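You operate a simulated robot arm through the tools that you are given. There is no shell and no other tool.

You are at the controls of a simulated robot arm. One attempt, no reset.

TASK
Plug in the red and green leads; set both dials by the card.
Fine: red lead plug into the torch socket, green lead plug into the earth socket; the plug on the grey cable stays out and the set switched off.

It is judged by the outcome, as a careful person would: the job done as asked, and still so three seconds after it is handed in. It fails if anything else is knocked over, pushed out of place, dropped, spilled or broken.

THE ROBOT
A 6-joint arm with a two-finger parallel gripper, fixed in place. Base frame: the origin is on the floor under the middle of its stand, x ahead of it, y to its left, z up. Readings come in m, rad, newtons and seconds.
With the tool pointing down near the work surface it reaches from about 0.26 to 0.68 m from the base axis. Its first joint turns from -1.152 to 1.152 rad. Payload 2.9 kg.
The TCP is the grasp point between the finger pads, 0.03 m short of the fingertips. In the tool frame z runs along the fingers and y along their closing line. The gripper opens to 0.11 m. The fingers are 0.02 m wide and 0.01 m thick; the gripper's body (0.048 by 0.112 m) begins 0.055 m behind the TCP.
Orientation is that of the tool frame in the base frame, as [roll, pitch, yaw] about the fixed x, y, z axes, in that order (R = Rz(yaw) Ry(pitch) Rx(roll)). With the fingers straight down and closing along the base's y, the tool's x points along the base's -x, its y along +y and its z along -z.

THE INTERFACE
- The arm moves only by the tool move_arm. Its argument "targets" is a list of rows, each an object of numbers (a shift or turn left out is 0, a gripper value left out holds the last): "x", "y", "z": the shift along the base's x, y, z in units of 40 mm (1.0 is 40 mm); "ax", "ay", "az": the turn, a rotation vector about the base's x, y, z in units of 6 degrees (1.0 is 6 degrees); "hand": the opening, from 0 (shut) to 1 (fully open). In form: [{"x": .., "y": .., "z": .., "ax": .., "ay": .., "az": .., "hand": ..}, ...]. A call has 1 to 20 rows; each row shifts and turns the commanded pose from where the row before left it. A call with a number of a shift or a turn outside -1 to 1 is refused whole. A row lasts 0.2 s, in which the tool goes at most 0.05 m and 0.15 rad; a call with a longer step from one row to the next is refused whole, and so is a gripper value outside its range. Where a pose cannot be reached the arm comes as near as it can. A force on the tool above 40 N (or 10 N above the force at the start of the call, whichever is more), or a blocked arm, ends the call early, and 0.2 s more pass. Each finger travels about 0.108 m/s and halts on what it meets, pressing with about 32 N; the grip force reading is that of the motor and also rises with nothing between the fingers. The clock runs only during rows and for 0.2 s after the last one: add rows that do not move to give the fingers time. The reply holds the time, the measured pose of the TCP, the force on the tool along the base axes, the opening and the grip force, in the units named above and with some noise, with the torque about the TCP (base axes, N m) and any sound that the robot's microphone picked up.
- Cameras (640 x 400 px; columns grow to the right, rows downward): "scene" is fixed at [0.0682, 0.422, 1.396]; the picture's right is [-0.82, -0.57, 0.00], its down [-0.31, 0.44, -0.84] and it looks along [0.48, -0.69, -0.54] (base axes); focal length 309 px, centre (320, 200). "wrist" rides on the gripper at [0.072, 0.017, -0.103] in the tool frame; the picture's right is [-0.23, 0.97, 0.00], its down [-0.76, -0.18, -0.62] and it looks along [-0.61, -0.14, 0.78] (tool axes); focal length 222 px, centre (320, 200). There is no depth. A picture from a camera that has moved, and an enlarged one, comes with that camera's place and axes in the base frame and with its lens. The place of the scene camera against the robot may be out by one fixed shift of up to 0.018 m in any direction.
- snapshot(camera): a new picture of that camera. No time passes.
- inspect(camera, box): a new picture of the part [left, top, right, bottom] of that camera's present view, enlarged. No time passes.
- close_job(): hands the job in; it is judged then, once.

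Places have to be worked out from the pictures, the camera data and where the tool is seen. Open the gripper and draw the arm clear of the work before you hand the job in, unless the task says otherwise.

The tools are called as name(argument=value, ...) on one line, values as JSON. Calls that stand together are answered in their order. move_arm: Moves the arm, as the interface text tells. Its arguments: {"type":"object","properties":{"targets":{"type":"array","items":{"type":"object","properties":{"x":{"type":"number"},"y":{"type":"number"},"z":{"type":"number"},"ax":{"type":"number"},"ay":{"type":"number"},"az":{"type":"number"},"hand":{"type":"number"}}}}},"required":["targets"]} The other tools are called the same way: snapshot (camera) takes a picture; inspect (camera, box) takes an enlarged picture of a part of a camera's view; close_job () hands the job in.

At the start:

```text
clock: 0.0
tool_pos: [0.3629, -0.2041, 1.0892]
orientation: [3.141, 0.0, -3.141]
force: [0.2, -0.3, 0.4]
moment: [-0.01, 0.01, 0.02]
gripper_width: 0.1102
grip_force: 0.0
```

scene: 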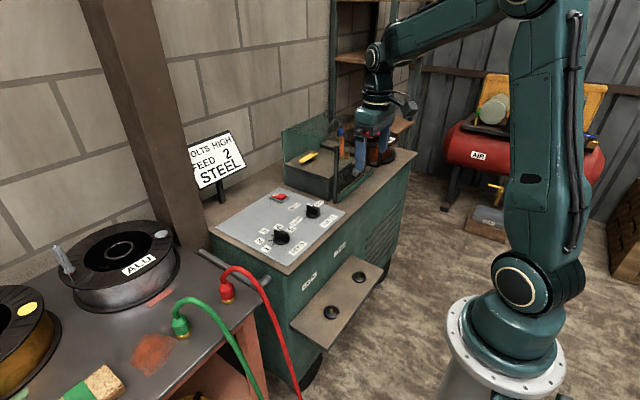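
wrist: 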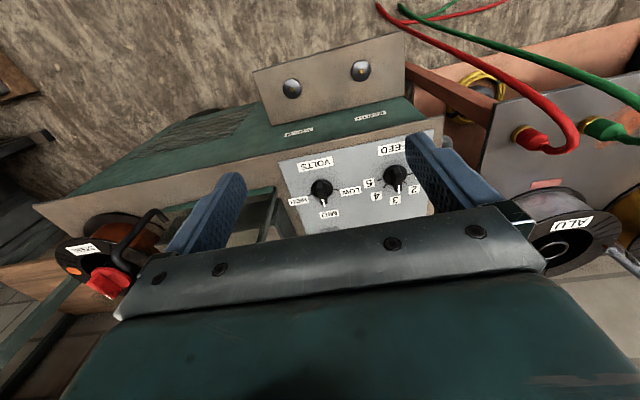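

I'll begin by enlarging the main parts of the views: the card, the panel, the socket shelf and the leads.

inspect(camera="scene", box=[170, 110, 290, 210])

inspect(camera="scene", box=[210, 175, 350, 275])

inspect(camera="scene", box=[280, 220, 400, 350])

inspect(camera="scene", box=[120, 250, 320, 400])

inspect(camera="wrist", box=[240, 20, 460, 230])

inspect(camera="wrist", box=[400, 0, 640, 200])

```text
4.00 times, centred on (230, 160) of scene
camera zoom: at [0.0682, 0.422, 1.396], right [-0.82, -0.57, 0.0], down [-0.31, 0.44, -0.84], along [0.48, -0.69, -0.54], focal length 1237 px, centre (680, 360)
```

zoom: 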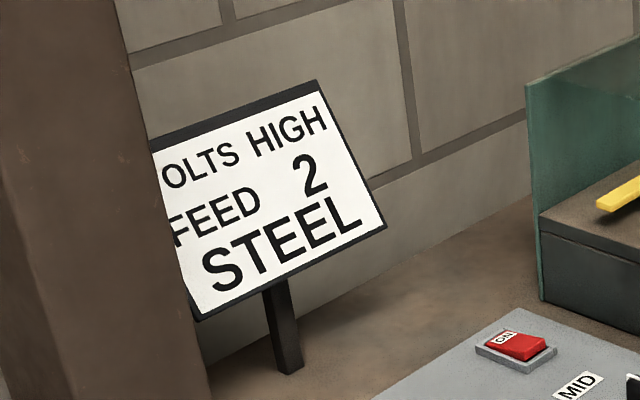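

```text
4.00 times, centred on (280, 225) of scene
camera zoom: at [0.0682, 0.422, 1.396], right [-0.82, -0.57, 0.0], down [-0.31, 0.44, -0.84], along [0.48, -0.69, -0.54], focal length 1237 px, centre (480, 100)
```

zoom: 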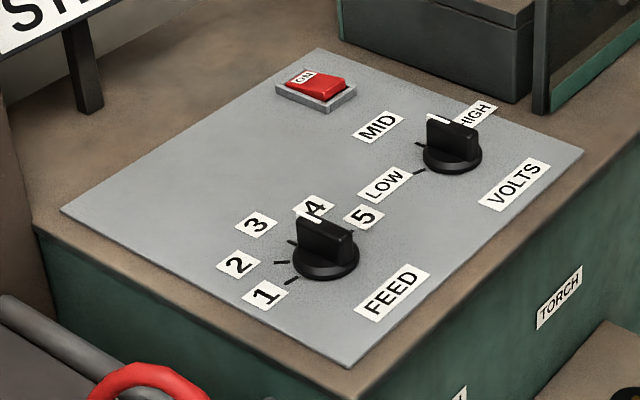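

```text
3.08 times, centred on (340, 285) of scene
camera zoom: at [0.0682, 0.422, 1.396], right [-0.82, -0.57, 0.0], down [-0.31, 0.44, -0.84], along [0.48, -0.69, -0.54], focal length 952 px, centre (258, -62)
```

zoom: 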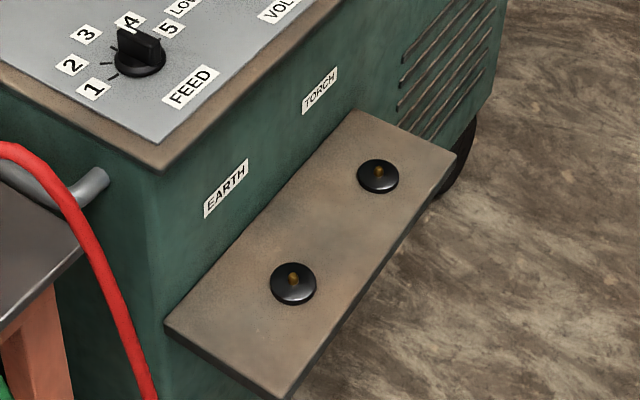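

```text
2.67 times, centred on (220, 325) of scene
camera zoom: at [0.0682, 0.422, 1.396], right [-0.82, -0.57, 0.0], down [-0.31, 0.44, -0.84], along [0.48, -0.69, -0.54], focal length 825 px, centre (587, -133)
```

zoom: 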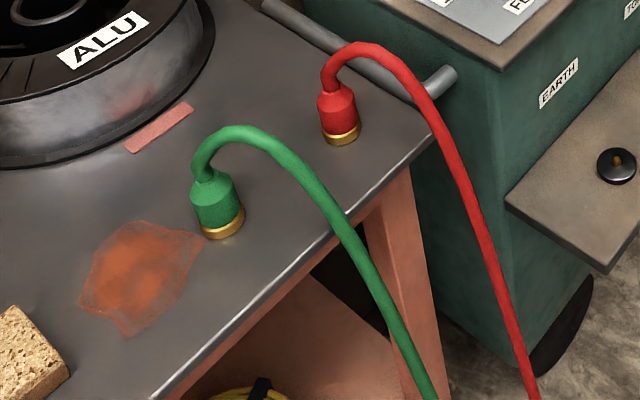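

```text
1.90 times, centred on (350, 125) of wrist
camera zoom: at [0.2908, -0.1881, 1.1922], right [0.23, 0.97, 0.0], down [0.76, -0.18, 0.62], along [0.61, -0.14, -0.78], focal length 423 px, centre (263, 343)
```

zoom: 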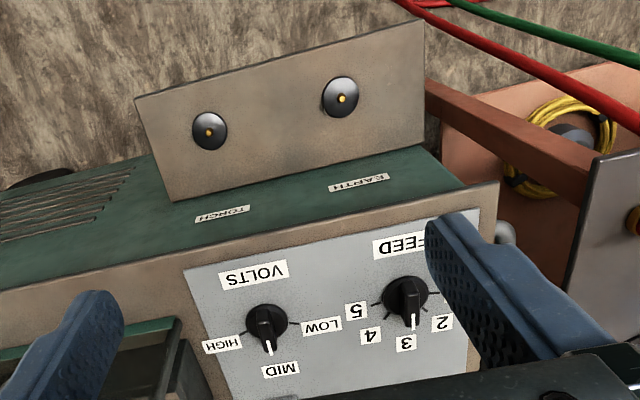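

```text
2.00 times, centred on (520, 100) of wrist
camera zoom: at [0.2908, -0.1881, 1.1922], right [0.23, 0.97, 0.0], down [0.76, -0.18, 0.62], along [0.61, -0.14, -0.78], focal length 444 px, centre (-80, 400)
```

zoom: 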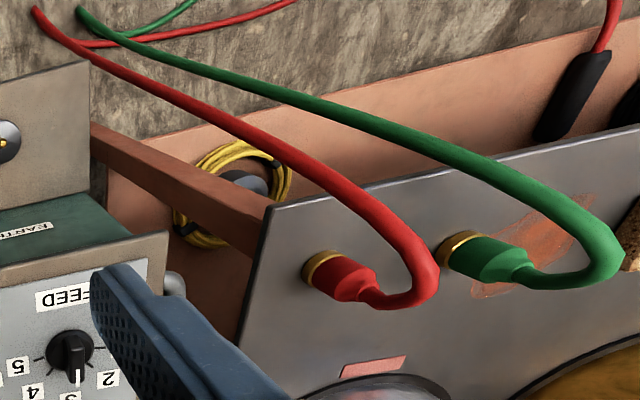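

The card reads VOLTS HIGH, FEED 2. I put the FEED dial near (0.57,-0.09,0.80), the socket shelf near z 0.6, and the red and green plugs standing on the bench near (0.54,0.135) and (0.55,0.255). I'll move the hand high over to the bench side for a second view.

move_arm(targets=[{"y": 0.9, "z": -0.15}, {"y": 0.9, "z": -0.15}, {"y": 0.9, "z": -0.15}, {"y": 0.9, "z": -0.15}, {"y": 0.9, "z": -0.15}, {"y": 0.9, "z": -0.15}, {"y": 0.9, "z": -0.15}, {"y": 0.9, "z": -0.15}, {"y": 0.9, "z": -0.15}, {"y": 0.9, "z": -0.15}, {}])

snapshot(camera="wrist")

snapshot(camera="scene")

```text
clock: 2.4
tool_pos: [0.3638, 0.1561, 1.0292]
orientation: [3.142, 0.0, 3.139]
force: [0.0, 0.8, 0.3]
moment: [0.0, 0.04, -0.02]
gripper_width: 0.11
grip_force: 0.0
```

```text
taken
camera wrist: at [0.2921, 0.1734, 1.1319], right [0.23, 0.97, 0.0], down [0.76, -0.18, 0.62], along [0.61, -0.14, -0.78], focal length 222 px, centre (320, 200)
```

wrist: 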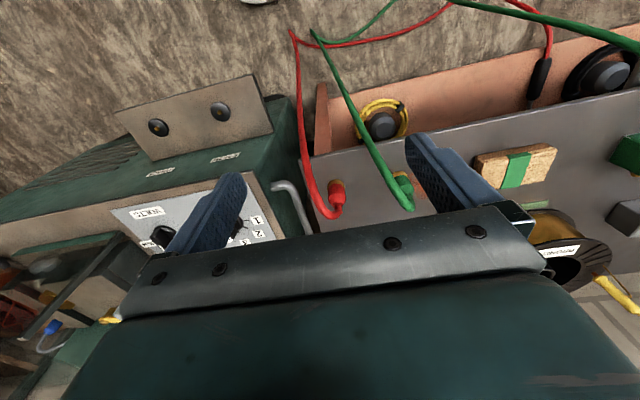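

```text
taken
```

scene: 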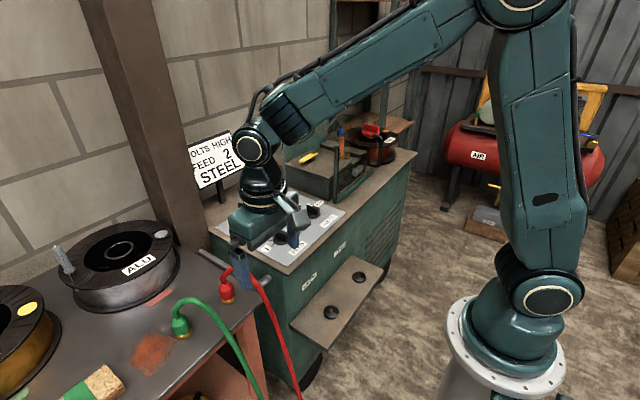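

Now I'll enlarge the plugs, the shelf and the panel from this new position for triangulation.

inspect(camera="wrist", box=[280, 100, 440, 220])

inspect(camera="wrist", box=[100, 60, 320, 260])

inspect(camera="wrist", box=[270, 0, 640, 200])

inspect(camera="scene", box=[150, 200, 310, 360])

```text
3.33 times, centred on (360, 160) of wrist
camera zoom: at [0.2921, 0.1734, 1.1319], right [0.23, 0.97, 0.0], down [0.76, -0.18, 0.62], along [0.61, -0.14, -0.78], focal length 740 px, centre (187, 333)
```

zoom: 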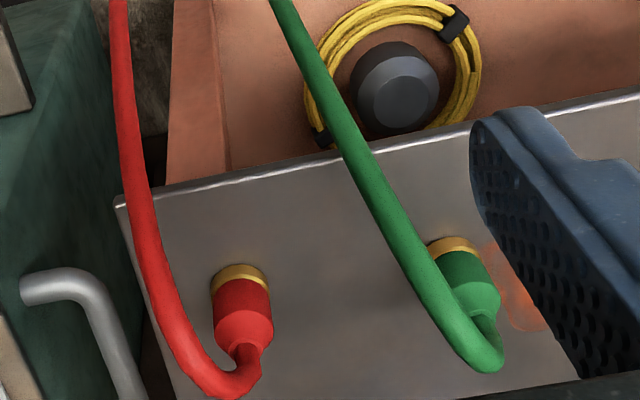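

```text
2.00 times, centred on (210, 160) of wrist
camera zoom: at [0.2921, 0.1734, 1.1319], right [0.23, 0.97, 0.0], down [0.76, -0.18, 0.62], along [0.61, -0.14, -0.78], focal length 444 px, centre (540, 280)
```

zoom: 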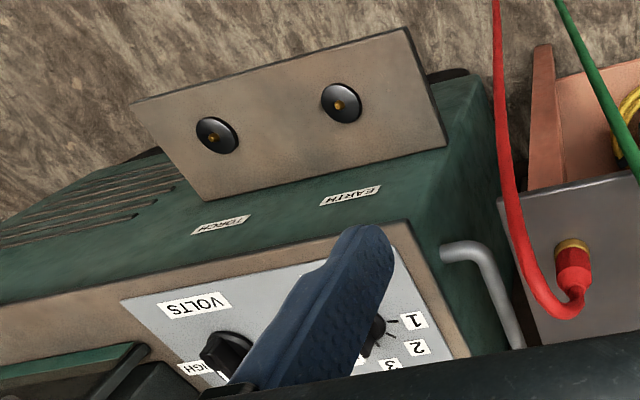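

```text
1.73 times, centred on (455, 100) of wrist
camera zoom: at [0.2921, 0.1734, 1.1319], right [0.23, 0.97, 0.0], down [0.76, -0.18, 0.62], along [0.61, -0.14, -0.78], focal length 384 px, centre (86, 373)
```

zoom: 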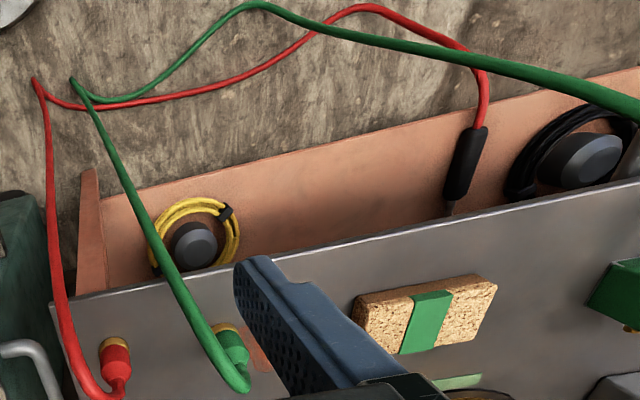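

```text
2.50 times, centred on (230, 280) of scene
camera zoom: at [0.0681, 0.4221, 1.396], right [-0.82, -0.57, 0.0], down [-0.31, 0.44, -0.84], along [0.48, -0.69, -0.54], focal length 773 px, centre (545, 0)
```

zoom: 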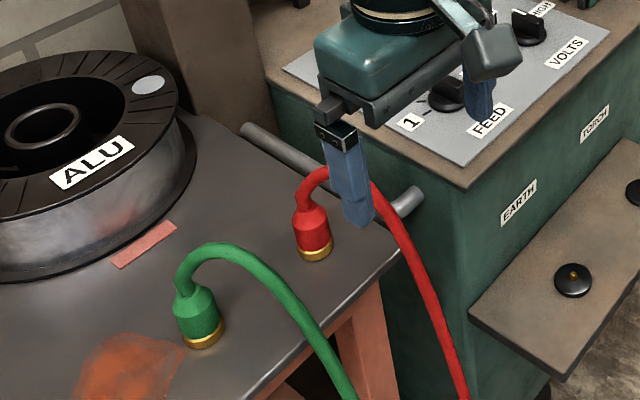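

From two wrist views I get the earth socket at (0.407,-0.111,0.56), the torch socket at (0.405,-0.292,0.563), the red plug at (0.535,0.147) and the green plug at (0.545,0.265), with the bench at z 0.784. The FEED knob points at 3 and the VOLTS knob at MID. I'll do the dials first, so I'm moving over the FEED knob.

move_arm(targets=[{"x": 0.635, "y": -0.78, "z": -0.2, "hand": 0.5}, {"x": 0.635, "y": -0.78, "z": -0.2}, {"x": 0.635, "y": -0.78, "z": -0.2}, {"x": 0.635, "y": -0.78, "z": -0.2}, {"x": 0.635, "y": -0.78, "z": -0.2}, {"x": 0.635, "y": -0.78, "z": -0.2}, {"x": 0.635, "y": -0.78, "z": -0.2}, {"x": 0.635, "y": -0.78, "z": -0.2}, {}])

snapshot(camera="wrist")

inspect(camera="wrist", box=[220, 90, 420, 220])

snapshot(camera="scene")

```text
clock: 4.4
tool_pos: [0.5638, -0.0962, 0.9646]
orientation: [3.141, 0.0, -3.141]
force: [-0.2, 0.2, 0.3]
moment: [0.01, -0.02, 0.01]
gripper_width: 0.055
grip_force: 0.0
```

```text
taken
camera wrist: at [0.4929, -0.0778, 1.0678], right [0.23, 0.97, 0.0], down [0.76, -0.18, 0.62], along [0.61, -0.14, -0.78], focal length 222 px, centre (320, 200)
```

wrist: 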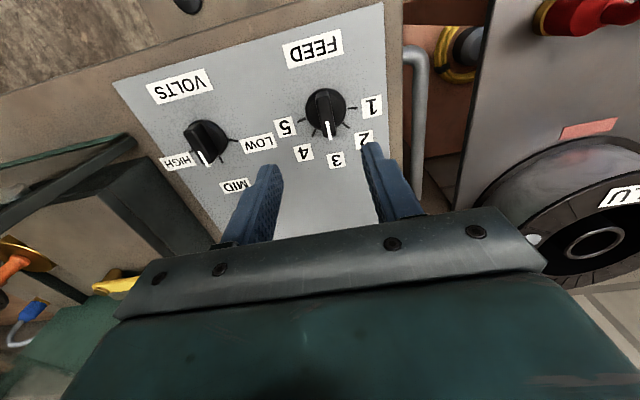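

```text
3.08 times, centred on (320, 155) of wrist
camera zoom: at [0.4929, -0.0778, 1.0678], right [0.23, 0.97, 0.0], down [0.76, -0.18, 0.62], along [0.61, -0.14, -0.78], focal length 684 px, centre (320, 338)
```

zoom: 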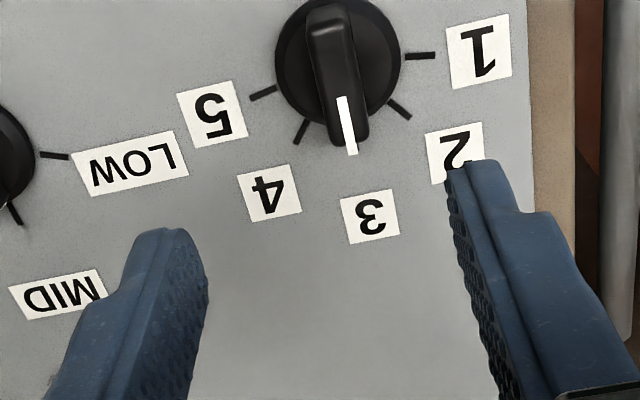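

```text
taken
```

scene: 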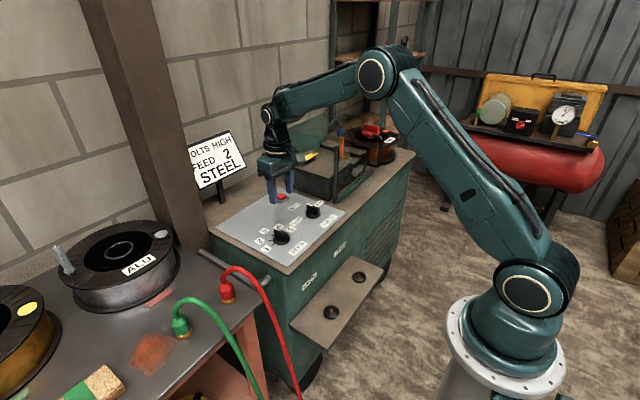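

The FEED knob works out at (0.574,-0.0905), with the bar top near z 0.83 and lying along +x on 3. The ticks are 40° apart, so 2 is +40°. I'll lower the open fingers around the bar, keeping the tips above the disc.

move_arm(targets=[{"x": 0.255, "y": 0.1425, "z": -0.3}, {"z": -0.9}, {"z": -0.9}, {"z": -0.8}, {}])

snapshot(camera="wrist")

inspect(camera="wrist", box=[240, 110, 400, 220])

inspect(camera="scene", box=[220, 160, 340, 260])

```text
clock: 5.6
tool_pos: [0.5774, -0.0904, 0.849]
orientation: [-3.141, 0.0, 3.141]
force: [0.0, -0.1, 0.3]
moment: [0.0, -0.01, 0.03]
gripper_width: 0.0552
grip_force: 0.0
```

```text
taken
camera wrist: at [0.504, -0.0728, 0.9526], right [0.23, 0.97, 0.0], down [0.76, -0.18, 0.62], along [0.61, -0.14, -0.78], focal length 222 px, centre (320, 200)
```

wrist: 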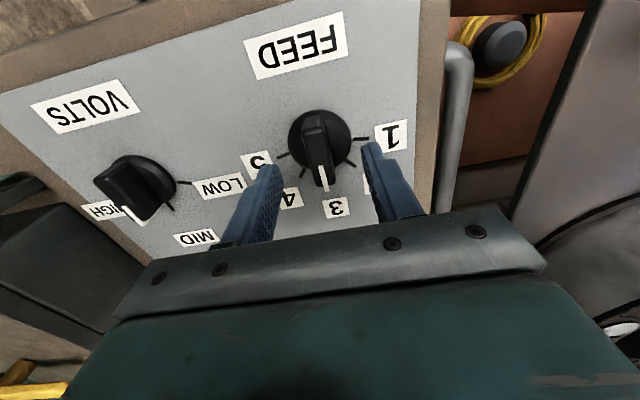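

```text
3.64 times, centred on (320, 165) of wrist
camera zoom: at [0.504, -0.0728, 0.9526], right [0.23, 0.97, 0.0], down [0.76, -0.18, 0.62], along [0.61, -0.14, -0.78], focal length 808 px, centre (320, 327)
```

zoom: 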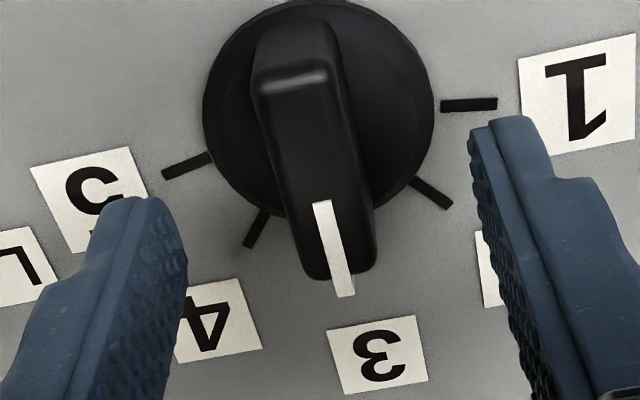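

```text
4.00 times, centred on (280, 210) of scene
camera zoom: at [0.0682, 0.422, 1.396], right [-0.82, -0.57, 0.0], down [-0.31, 0.44, -0.84], along [0.48, -0.69, -0.54], focal length 1237 px, centre (480, 160)
```

zoom: 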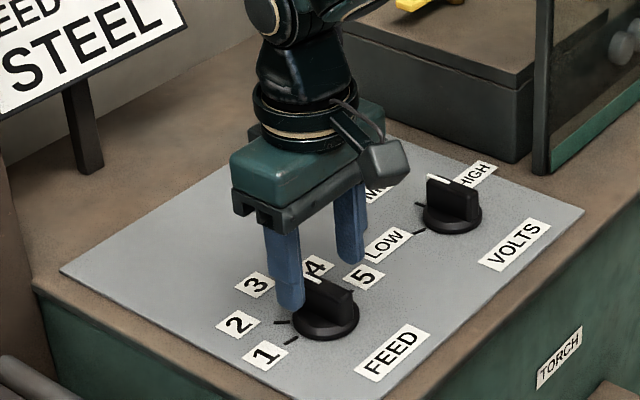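

The fingers sit about 6 mm too far in +x relative to the knob axis, which I now put at (0.570,-0.088). I'll correct that, lower 7 mm more, and close on the bar.

move_arm(targets=[{"x": -0.15, "y": 0.04, "z": -0.1}, {"z": -0.075}, {"hand": 0}, {"hand": 0}, {"hand": 0}])

inspect(camera="wrist", box=[240, 110, 400, 220])

inspect(camera="scene", box=[220, 160, 340, 260])

```text
clock: 6.8
tool_pos: [0.5697, -0.0894, 0.8411]
orientation: [-3.14, 0.001, 3.137]
force: [-1.1, -16.1, -1.9]
moment: [-0.48, -0.23, -0.11]
gripper_width: 0.0158
grip_force: 45.0
```

```text
3.64 times, centred on (320, 165) of wrist
camera zoom: at [0.4987, -0.0724, 0.9454], right [0.23, 0.97, 0.0], down [0.76, -0.18, 0.62], along [0.61, -0.15, -0.78], focal length 808 px, centre (320, 327)
```

zoom: 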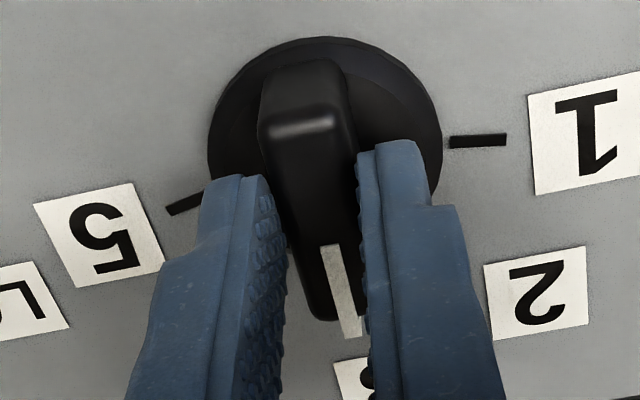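

```text
4.00 times, centred on (280, 210) of scene
camera zoom: at [0.0682, 0.4217, 1.3961], right [-0.82, -0.57, 0.0], down [-0.31, 0.44, -0.84], along [0.48, -0.69, -0.54], focal length 1237 px, centre (480, 160)
```

zoom: 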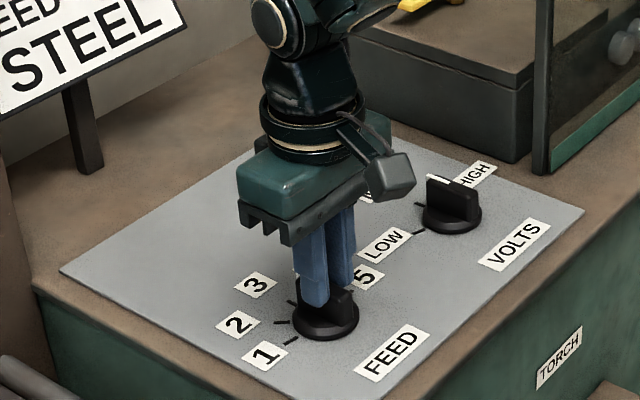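

The bar is gripped at 16 mm opening, but there's a -16 N side force, so the knob sits slightly to -y of the commanded pose. I'll trim the position a little and check before turning.

move_arm(targets=[{"x": -0.03, "y": -0.04}, {}])

```text
clock: 7.4
tool_pos: [0.5682, -0.0895, 0.8406]
orientation: [3.141, 0.003, 3.141]
force: [11.7, -16.2, -3.6]
moment: [-0.39, 0.7, -0.1]
gripper_width: 0.0159
grip_force: 45.1
```

The x trim only added +12 N of load, so I'll put x back and start the turn toward 2, with 18° first while watching the forces.

move_arm(targets=[{"x": 0.03}, {"az": 1}, {"az": 1}, {"az": 1}, {}])

inspect(camera="wrist", box=[240, 110, 400, 220])

```text
clock: 8.6
tool_pos: [0.5699, -0.091, 0.8422]
orientation: [-3.137, 0.001, -2.833]
force: [14.8, -25.9, 0.0]
moment: [-0.9, 0.36, -0.12]
gripper_width: 0.0159
grip_force: 45.2
```

```text
3.64 times, centred on (320, 165) of wrist
camera zoom: at [0.4967, -0.0967, 0.9452], right [-0.08, 1.0, 0.0], down [0.78, 0.06, 0.63], along [0.62, 0.05, -0.78], focal length 808 px, centre (320, 327)
```

zoom: 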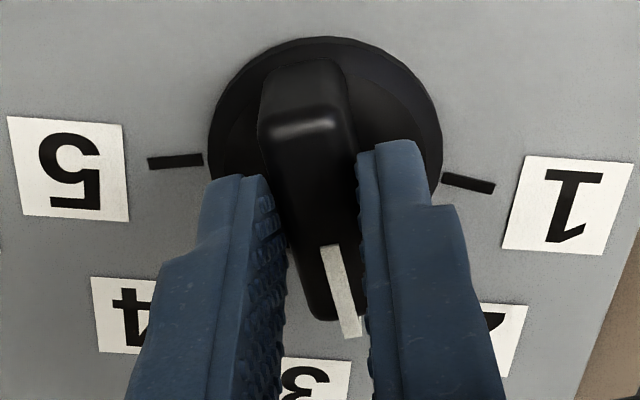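

The knob follows the hand, now at +17.7°, but the side load has grown to about 30 N along the closing line. I'll shift the command toward where the knob is pushing and re-check before continuing.

move_arm(targets=[{"x": 0.02, "y": -0.05}, {}])

```text
clock: 9.2
tool_pos: [0.5702, -0.0906, 0.8427]
orientation: [-3.139, 0.001, -2.83]
force: [3.2, -19.0, 8.2]
moment: [-0.25, -1.08, -0.08]
gripper_width: 0.0157
grip_force: 45.5
```

The side load dropped to 19 N. One more trim in -y, then I'll look at the forces again.

move_arm(targets=[{"y": -0.05}, {}])

```text
clock: 9.8
tool_pos: [0.5701, -0.0913, 0.8414]
orientation: [3.139, 0.0, -2.824]
force: [1.3, -4.4, 19.1]
moment: [-0.26, 0.32, -0.02]
gripper_width: 0.0158
grip_force: 45.1
```

Side load is nearly gone now, and the slight downward press (19 N) I'll relieve by 1 mm. Then I'll turn the remaining 22° to reach 40°.

move_arm(targets=[{"z": 0.03}, {"az": 1}, {"az": 1}, {"az": 1}, {"az": 0.667}, {}])

inspect(camera="wrist", box=[240, 110, 400, 220])

inspect(camera="scene", box=[220, 160, 340, 260])

```text
clock: 11.2
tool_pos: [0.5725, -0.0938, 0.8429]
orientation: [-3.14, 0.001, -2.44]
force: [20.3, 0.1, -9.9]
moment: [-0.52, 0.0, -0.02]
gripper_width: 0.0155
grip_force: 45.2
```

```text
3.64 times, centred on (320, 165) of wrist
camera zoom: at [0.5057, -0.1267, 0.9453], right [-0.45, 0.89, 0.0], down [0.7, 0.35, 0.62], along [0.56, 0.28, -0.78], focal length 808 px, centre (320, 327)
```

zoom: 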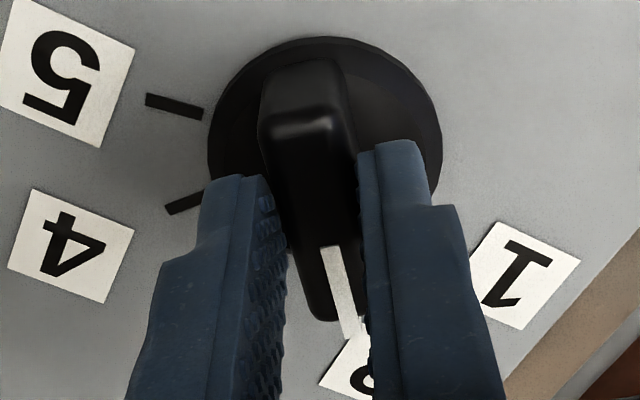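

```text
4.00 times, centred on (280, 210) of scene
camera zoom: at [0.0688, 0.422, 1.3959], right [-0.82, -0.57, 0.0], down [-0.31, 0.44, -0.84], along [0.48, -0.69, -0.54], focal length 1237 px, centre (480, 160)
```

zoom: 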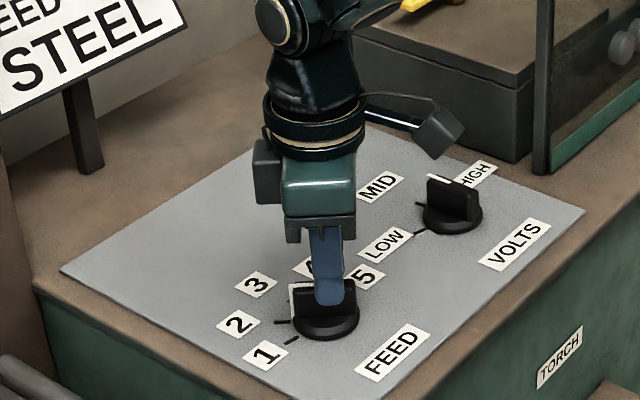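

The pointer now lies at about 40° and the hand yaw reads -2.44, matching 2. I'll open the fingers, rise straight up and check the dial.

move_arm(targets=[{"hand": 0.4}, {"hand": 0.4}, {"z": 0.9}, {"z": 0.9}, {"z": 0.9}, {"x": -0.6, "az": -1}, {"x": -0.6, "az": -1}, {"az": -1}, {"az": -1}, {"az": -1}, {"az": -1}, {"az": -0.667}, {}])

snapshot(camera="wrist")

inspect(camera="wrist", box=[120, 80, 400, 260])

inspect(camera="scene", box=[220, 160, 340, 260])

```text
clock: 14.0
tool_pos: [0.523, -0.0931, 0.9505]
orientation: [3.141, -0.001, 3.139]
force: [0.6, 0.1, 0.6]
moment: [0.02, 0.01, -0.01]
gripper_width: 0.044
grip_force: 0.1
```

```text
taken
camera wrist: at [0.4508, -0.0758, 1.054], right [0.23, 0.97, 0.0], down [0.76, -0.18, 0.62], along [0.61, -0.14, -0.78], focal length 222 px, centre (320, 200)
```

wrist: 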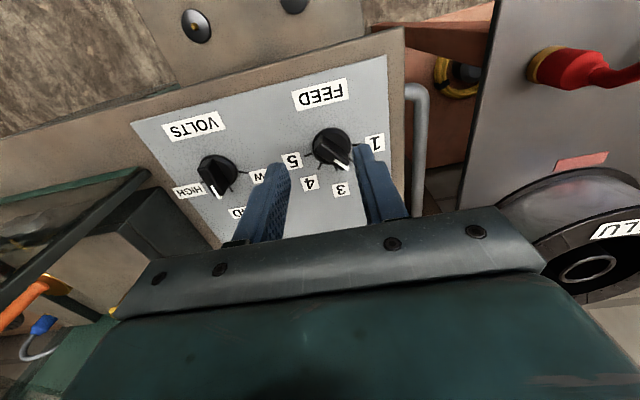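

```text
2.22 times, centred on (260, 170) of wrist
camera zoom: at [0.4508, -0.0758, 1.054], right [0.23, 0.97, 0.0], down [0.76, -0.18, 0.62], along [0.61, -0.14, -0.78], focal length 494 px, centre (453, 267)
```

zoom: 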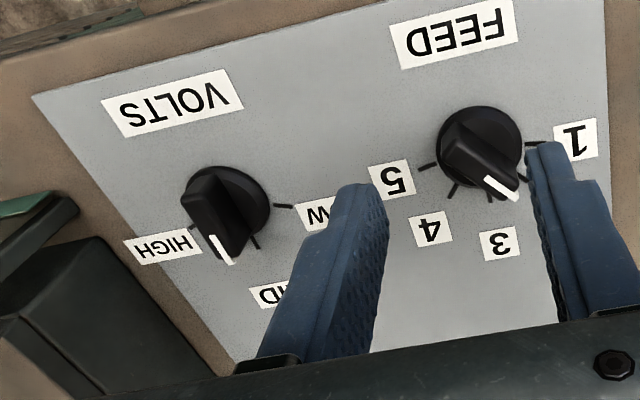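

```text
4.00 times, centred on (280, 210) of scene
camera zoom: at [0.0682, 0.422, 1.396], right [-0.82, -0.57, 0.0], down [-0.31, 0.44, -0.84], along [0.48, -0.69, -0.54], focal length 1237 px, centre (480, 160)
```

zoom: 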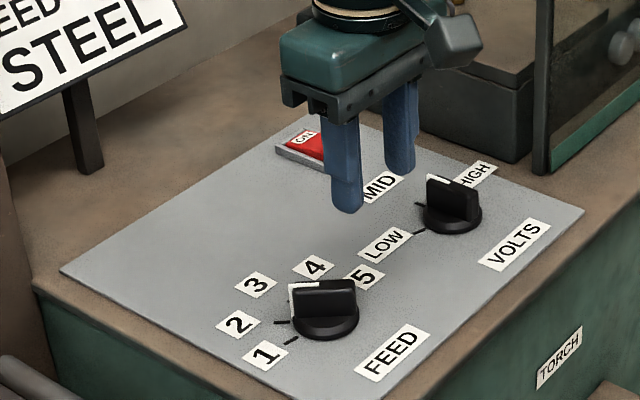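

FEED now points at about +43° by the picture, which is at the 2 tick. Next I'll move over toward VOLTS and measure its ticks from a clear view.

move_arm(targets=[{"y": -0.98}, {"y": -0.98}, {"y": -0.98}, {"y": -0.98, "hand": 0.55}, {}])

inspect(camera="wrist", box=[220, 80, 460, 230])

snapshot(camera="wrist")

snapshot(camera="scene")

```text
clock: 15.2
tool_pos: [0.5222, -0.2521, 0.9522]
orientation: [3.142, 0.0, -3.141]
force: [-0.5, 0.1, -0.9]
moment: [-0.03, -0.01, 0.02]
gripper_width: 0.0604
grip_force: 0.1
```

```text
2.67 times, centred on (340, 155) of wrist
camera zoom: at [0.4503, -0.2339, 1.0559], right [0.23, 0.97, 0.0], down [0.76, -0.18, 0.62], along [0.61, -0.14, -0.78], focal length 592 px, centre (267, 320)
```

zoom: 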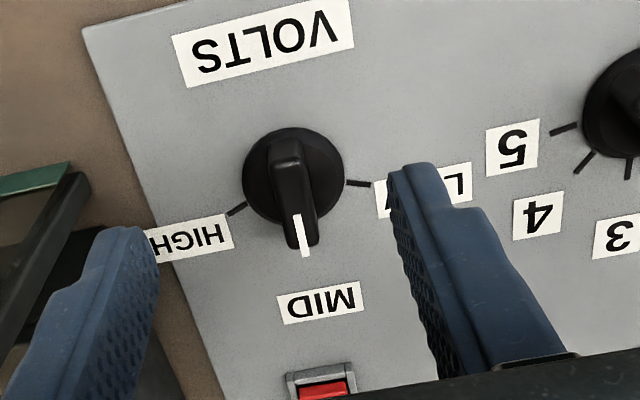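

```text
taken
camera wrist: at [0.4503, -0.2339, 1.0559], right [0.23, 0.97, 0.0], down [0.76, -0.18, 0.62], along [0.61, -0.14, -0.78], focal length 222 px, centre (320, 200)
```

wrist: 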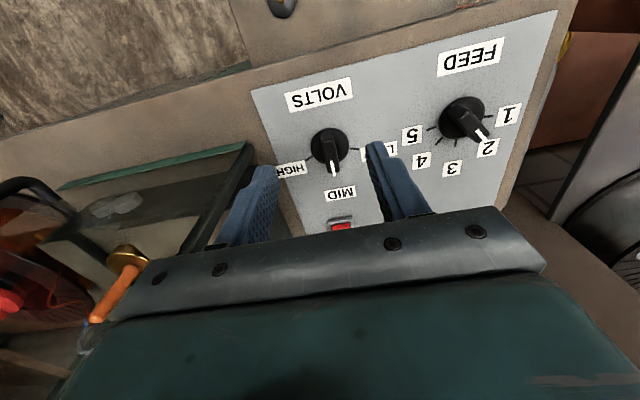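

```text
taken
```

scene: 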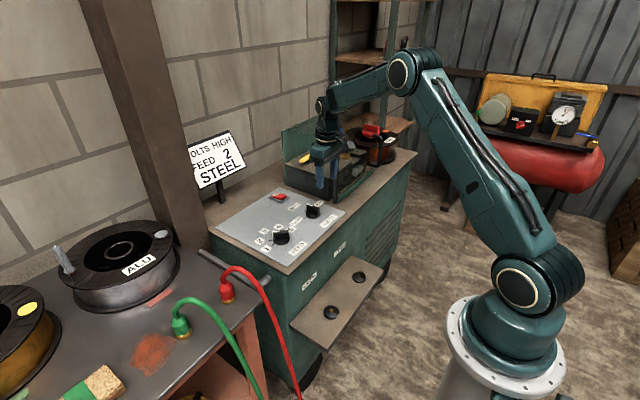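

FEED clearly points at 2. VOLTS is on MID; its axis is about (0.570,-0.250), and the HIGH tick sits about 70° clockwise. I'll descend around the bar.

move_arm(targets=[{"x": 0.6, "z": -0.3}, {"x": 0.575, "z": -0.5}, {"z": -0.9}, {"z": -0.87}, {}])

inspect(camera="wrist", box=[240, 110, 400, 220])

inspect(camera="scene", box=[250, 150, 370, 250])

```text
clock: 16.4
tool_pos: [0.5691, -0.2516, 0.8488]
orientation: [3.141, 0.001, 3.14]
force: [0.2, 0.4, 0.1]
moment: [-0.01, 0.01, 0.02]
gripper_width: 0.0605
grip_force: 0.1
```

```text
3.64 times, centred on (320, 165) of wrist
camera zoom: at [0.4965, -0.2341, 0.9525], right [0.23, 0.97, 0.0], down [0.76, -0.18, 0.62], along [0.61, -0.14, -0.78], focal length 808 px, centre (320, 327)
```

zoom: 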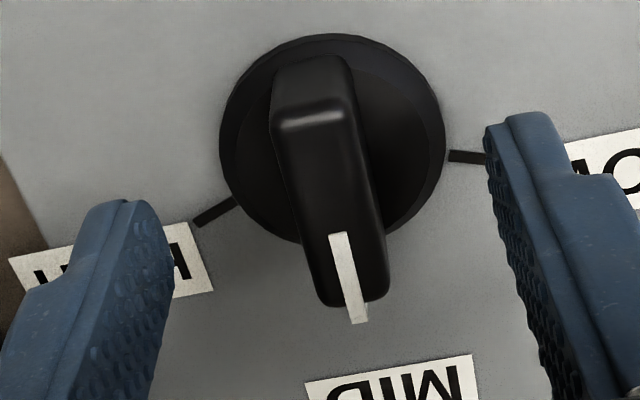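

```text
4.00 times, centred on (310, 200) of scene
camera zoom: at [0.0682, 0.422, 1.396], right [-0.82, -0.57, 0.0], down [-0.31, 0.44, -0.84], along [0.48, -0.69, -0.54], focal length 1237 px, centre (360, 200)
```

zoom: 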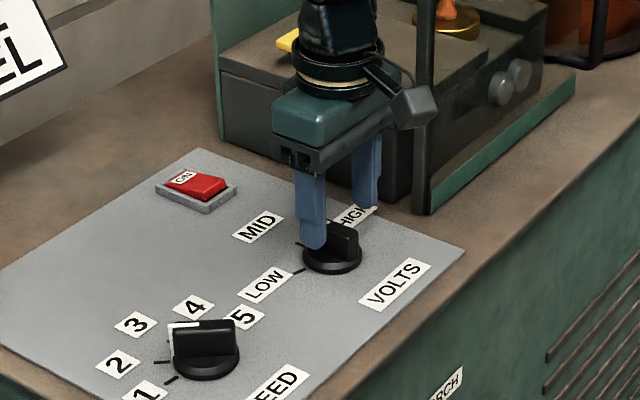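

The open fingers straddle the VOLTS bar, which is about 1–2 mm to +y of the tool axis. I'll trim 1 mm, lower 7 mm and close.

move_arm(targets=[{"y": 0.025, "z": -0.1}, {"z": -0.05}, {"hand": 0}, {"hand": 0}, {"hand": 0}])

inspect(camera="wrist", box=[240, 110, 400, 220])

```text
clock: 17.6
tool_pos: [0.5691, -0.2509, 0.8426]
orientation: [3.14, -0.001, -3.14]
force: [0.0, -4.0, -2.2]
moment: [-0.1, -0.07, -0.03]
gripper_width: 0.0158
grip_force: 45.0
```

```text
3.64 times, centred on (320, 165) of wrist
camera zoom: at [0.497, -0.2329, 0.9459], right [0.23, 0.97, 0.0], down [0.76, -0.18, 0.62], along [0.61, -0.14, -0.78], focal length 808 px, centre (320, 327)
```

zoom: 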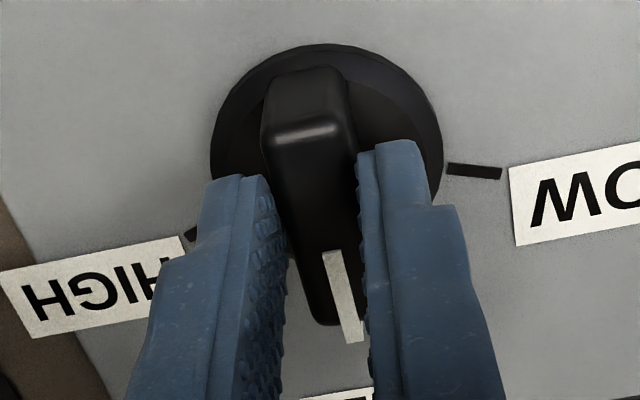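

It's gripped with only about 4 N of side load. I'll turn clockwise 30° first and check the forces.

move_arm(targets=[{"az": -1}, {"az": -1}, {"az": -1}, {"az": -1}, {"az": -1}, {}])

inspect(camera="wrist", box=[240, 110, 400, 220])

```text
clock: 19.0
tool_pos: [0.57, -0.2469, 0.8416]
orientation: [-3.14, -0.001, 2.619]
force: [-0.3, 12.6, 3.5]
moment: [0.91, 1.05, 0.08]
gripper_width: 0.0159
grip_force: 45.2
```

```text
3.64 times, centred on (320, 165) of wrist
camera zoom: at [0.5161, -0.1962, 0.946], right [0.68, 0.73, 0.0], down [0.57, -0.53, 0.62], along [0.45, -0.42, -0.78], focal length 808 px, centre (320, 327)
```

zoom: 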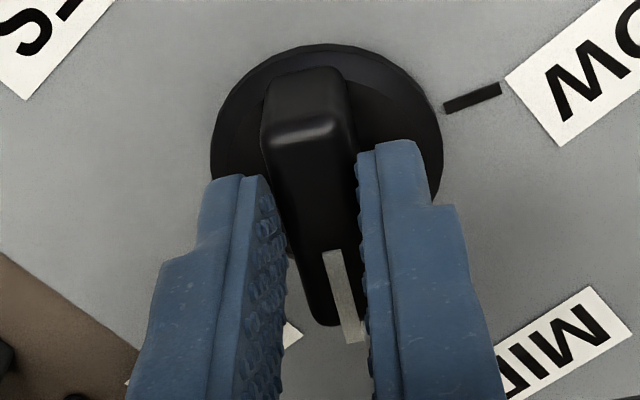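

The knob is turning with the hand, with a 12.6 N side load that I'll relieve slightly in +y. Then I'll continue the last 40°.

move_arm(targets=[{"y": 0.03}, {"az": -1}, {"az": -1}, {"az": -1}, {"az": -1}, {"az": -1}, {}])

inspect(camera="wrist", box=[220, 90, 420, 230])

inspect(camera="scene", box=[250, 150, 370, 250])

```text
clock: 20.6
tool_pos: [0.5713, -0.2439, 0.8425]
orientation: [3.137, 0.002, 2.1]
force: [10.9, 23.2, -0.9]
moment: [-0.42, -0.98, 0.07]
gripper_width: 0.0156
grip_force: 45.1
```

```text
2.86 times, centred on (320, 160) of wrist
camera zoom: at [0.5502, -0.1735, 0.9459], right [0.96, 0.3, 0.0], down [0.23, -0.75, 0.62], along [0.19, -0.59, -0.78], focal length 635 px, centre (320, 314)
```

zoom: 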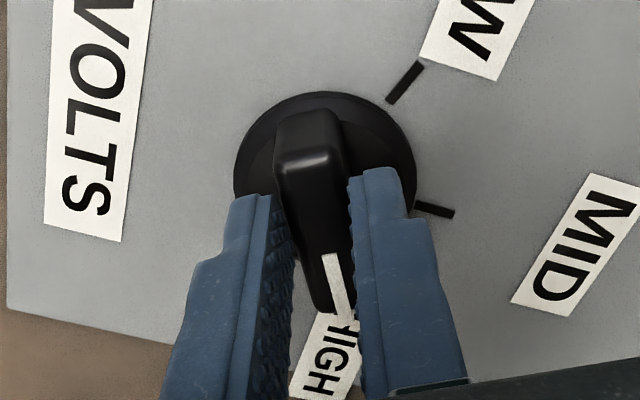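

```text
4.00 times, centred on (310, 200) of scene
camera zoom: at [0.0684, 0.4226, 1.3958], right [-0.82, -0.57, 0.0], down [-0.31, 0.44, -0.84], along [0.48, -0.69, -0.54], focal length 1237 px, centre (360, 200)
```

zoom: 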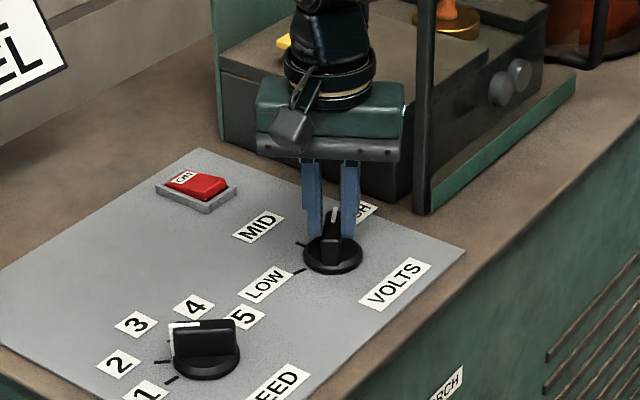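

From the arc the hand has travelled, the true knob axis is near (0.576,-0.2494). LOW and MID ticks come out at +71° and -2°, so HIGH is about -70°, and I'm at -60°. I'll relieve the load and turn the last 10°.

move_arm(targets=[{"x": 0.03, "y": 0.06}, {"az": -0.85}, {"az": -0.85}, {}])

inspect(camera="wrist", box=[220, 90, 420, 230])

```text
clock: 21.6
tool_pos: [0.5718, -0.2443, 0.843]
orientation: [3.14, 0.001, 1.921]
force: [20.7, 11.8, -3.6]
moment: [0.54, -0.46, 0.15]
gripper_width: 0.0157
grip_force: 45.4
```

```text
2.86 times, centred on (320, 160) of wrist
camera zoom: at [0.5644, -0.1702, 0.9459], right [0.99, 0.12, 0.0], down [0.09, -0.78, 0.62], along [0.08, -0.62, -0.78], focal length 635 px, centre (320, 314)
```

zoom: 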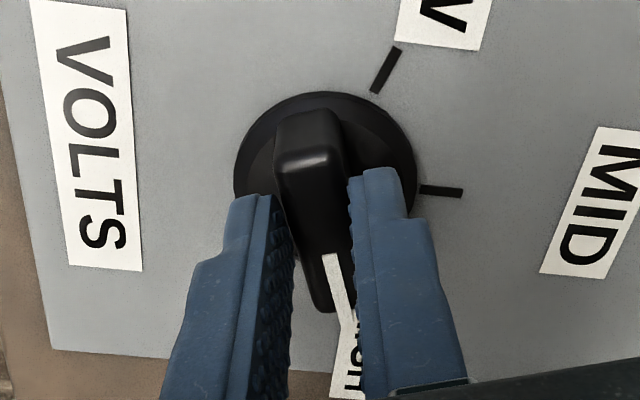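

Hand yaw is now -70° from MID. I'll release, rise and look at the dial from a clear angle.

move_arm(targets=[{"hand": 0.4}, {"hand": 0.4}, {"z": 0.9}, {"z": 0.9}, {"z": 0.9}, {"x": -0.9, "az": 1}, {"az": 1}, {"az": 1}, {"az": 1}, {"az": 1}, {"az": 1}, {"az": 1}, {"az": 1}, {"az": 1}, {"az": 1}, {"az": 1}, {"az": 0.7}, {}])

snapshot(camera="wrist")

inspect(camera="wrist", box=[220, 80, 460, 230])

inspect(camera="scene", box=[230, 165, 350, 265])

```text
clock: 25.4
tool_pos: [0.5353, -0.2451, 0.95]
orientation: [-3.141, -0.001, -3.14]
force: [0.1, 0.1, -0.6]
moment: [0.01, -0.04, 0.02]
gripper_width: 0.0441
grip_force: 0.1
```

```text
taken
camera wrist: at [0.4633, -0.2282, 1.0536], right [0.23, 0.97, 0.0], down [0.76, -0.18, 0.62], along [0.61, -0.14, -0.78], focal length 222 px, centre (320, 200)
```

wrist: 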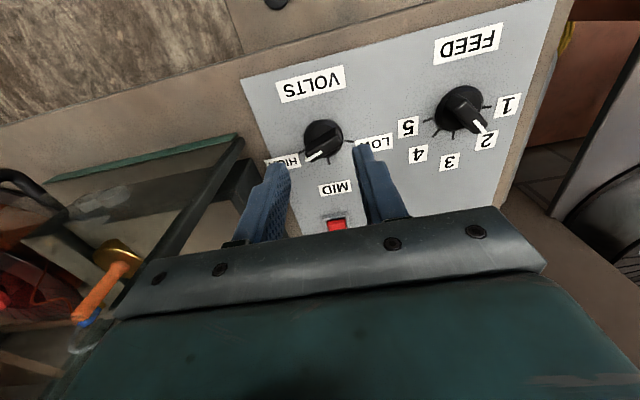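

```text
2.67 times, centred on (340, 155) of wrist
camera zoom: at [0.4633, -0.2282, 1.0536], right [0.23, 0.97, 0.0], down [0.76, -0.18, 0.62], along [0.61, -0.14, -0.78], focal length 592 px, centre (267, 320)
```

zoom: 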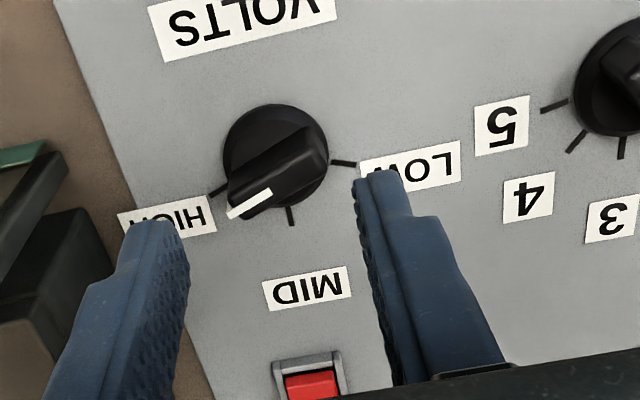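

```text
4.00 times, centred on (290, 215) of scene
camera zoom: at [0.0682, 0.422, 1.396], right [-0.82, -0.57, 0.0], down [-0.31, 0.44, -0.84], along [0.48, -0.69, -0.54], focal length 1237 px, centre (440, 140)
```

zoom: 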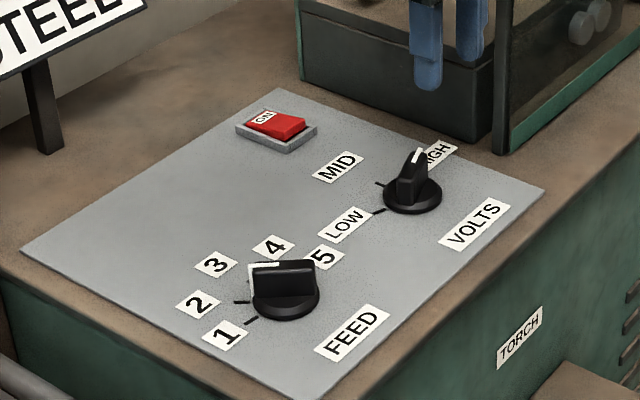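

VOLTS points at HIGH: the ticks fit a circle with HIGH at -70° and the pointer measures -71°. Both dials are set. Now I'll move high toward the red plug to look at how it stands and how its cable leaves.

move_arm(targets=[{"x": -0.15, "y": 1.0, "z": 0.2, "hand": 0.7}, {"x": -0.15, "y": 1.0, "z": 0.2}, {"x": -0.15, "y": 1.0, "z": 0.1}, {"x": -0.15, "y": 1.0, "z": 0.1}, {"x": -0.15, "y": 1.0}, {"x": -0.15, "y": 1.0}, {"x": -0.15, "y": 1.0}, {"x": -0.15, "y": 1.0}, {"x": -0.15, "y": 1.0}, {}])

snapshot(camera="wrist")

inspect(camera="wrist", box=[280, 90, 480, 220])

inspect(camera="scene", box=[150, 200, 310, 360])

```text
clock: 27.6
tool_pos: [0.4802, 0.1157, 0.973]
orientation: [3.141, 0.001, -3.141]
force: [0.0, -0.2, 0.5]
moment: [0.0, 0.0, -0.01]
gripper_width: 0.0769
grip_force: 0.2
```

```text
taken
camera wrist: at [0.4098, 0.1326, 1.0757], right [0.23, 0.97, 0.0], down [0.76, -0.18, 0.62], along [0.61, -0.14, -0.78], focal length 222 px, centre (320, 200)
```

wrist: 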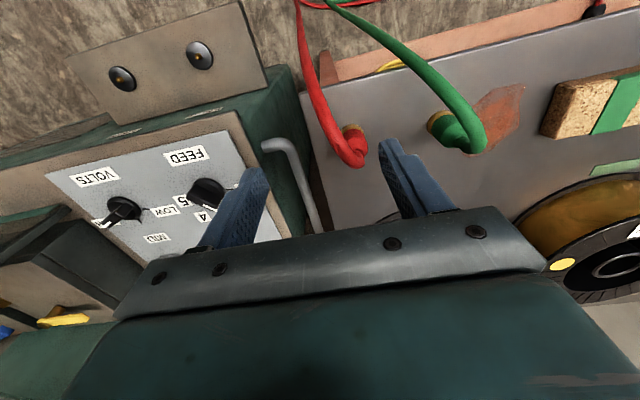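

```text
3.08 times, centred on (380, 155) of wrist
camera zoom: at [0.4098, 0.1326, 1.0757], right [0.23, 0.97, 0.0], down [0.76, -0.18, 0.62], along [0.61, -0.14, -0.78], focal length 684 px, centre (135, 338)
```

zoom: 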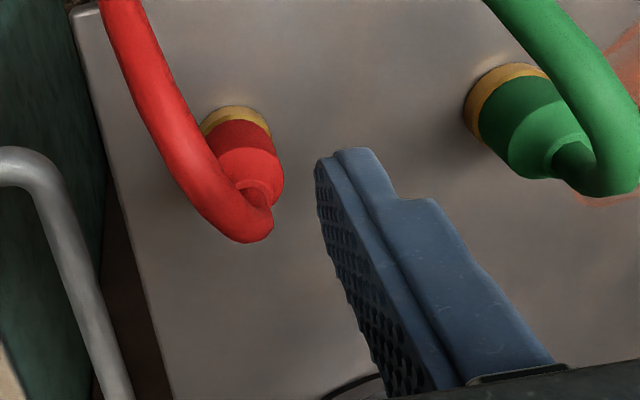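

```text
2.50 times, centred on (230, 280) of scene
camera zoom: at [0.0681, 0.4221, 1.396], right [-0.82, -0.57, 0.0], down [-0.31, 0.44, -0.84], along [0.48, -0.69, -0.54], focal length 773 px, centre (545, 0)
```

zoom: 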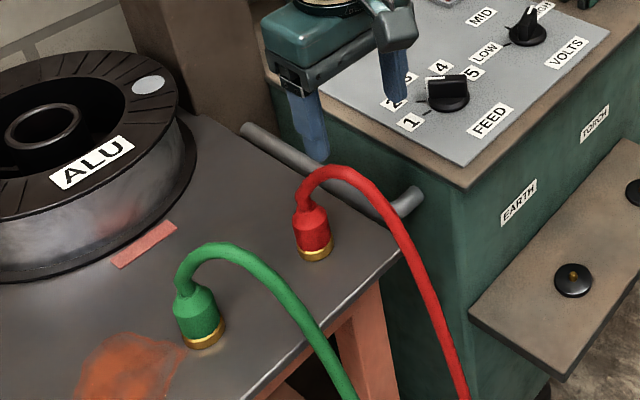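

The red plug base comes out at (0.536,0.1475) on the bench at z 0.784. Its body top is near 0.83, and the cable loop tops out near z 0.895, heading -x and slightly -y. I'll position above it with a little yaw so the cable leaves through the open side of the fingers, then check.

move_arm(targets=[{"x": 0.35, "y": 0.2, "az": 1}, {"x": 0.35, "y": 0.2, "az": 1}, {"x": 0.35, "y": 0.2, "az": 1}, {"x": 0.31, "y": 0.2, "z": -0.3}, {"z": -0.6}, {}])

snapshot(camera="wrist")

inspect(camera="wrist", box=[240, 90, 440, 220])

inspect(camera="scene", box=[170, 200, 310, 320])

```text
clock: 29.0
tool_pos: [0.5338, 0.1466, 0.9389]
orientation: [3.141, 0.0, -2.829]
force: [0.1, -0.1, -0.2]
moment: [-0.03, -0.04, -0.01]
gripper_width: 0.0767
grip_force: 0.1
```

```text
taken
camera wrist: at [0.4617, 0.1403, 1.0412], right [-0.09, 1.0, 0.0], down [0.78, 0.07, 0.62], along [0.62, 0.05, -0.78], focal length 222 px, centre (320, 200)
```

wrist: 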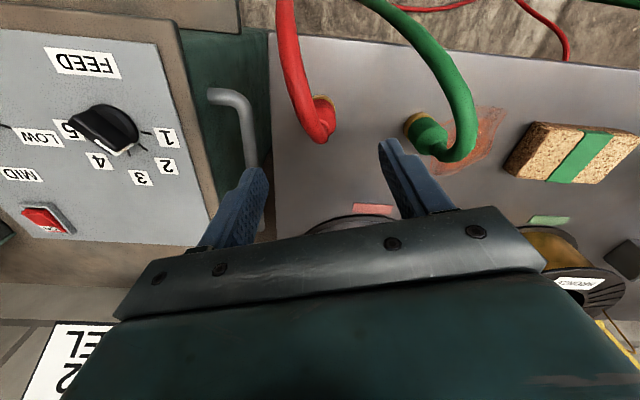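

```text
3.08 times, centred on (340, 155) of wrist
camera zoom: at [0.4617, 0.1403, 1.0412], right [-0.09, 1.0, 0.0], down [0.78, 0.07, 0.62], along [0.62, 0.05, -0.78], focal length 684 px, centre (258, 338)
```

zoom: 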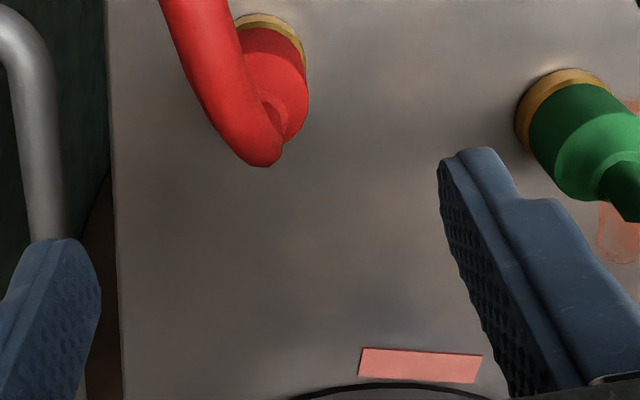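

```text
3.33 times, centred on (240, 260) of scene
camera zoom: at [0.0682, 0.422, 1.396], right [-0.82, -0.57, 0.0], down [-0.31, 0.44, -0.84], along [0.48, -0.69, -0.54], focal length 1031 px, centre (587, 0)
```

zoom: 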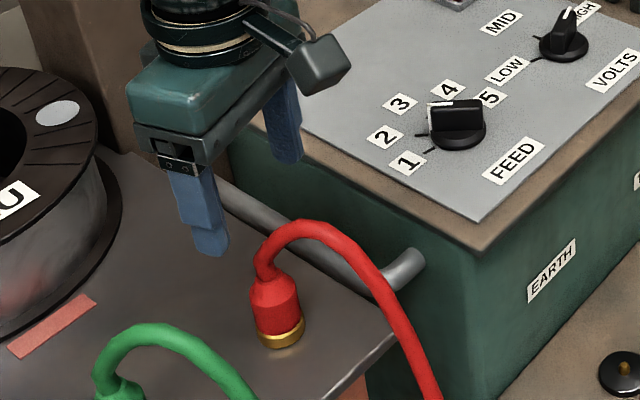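

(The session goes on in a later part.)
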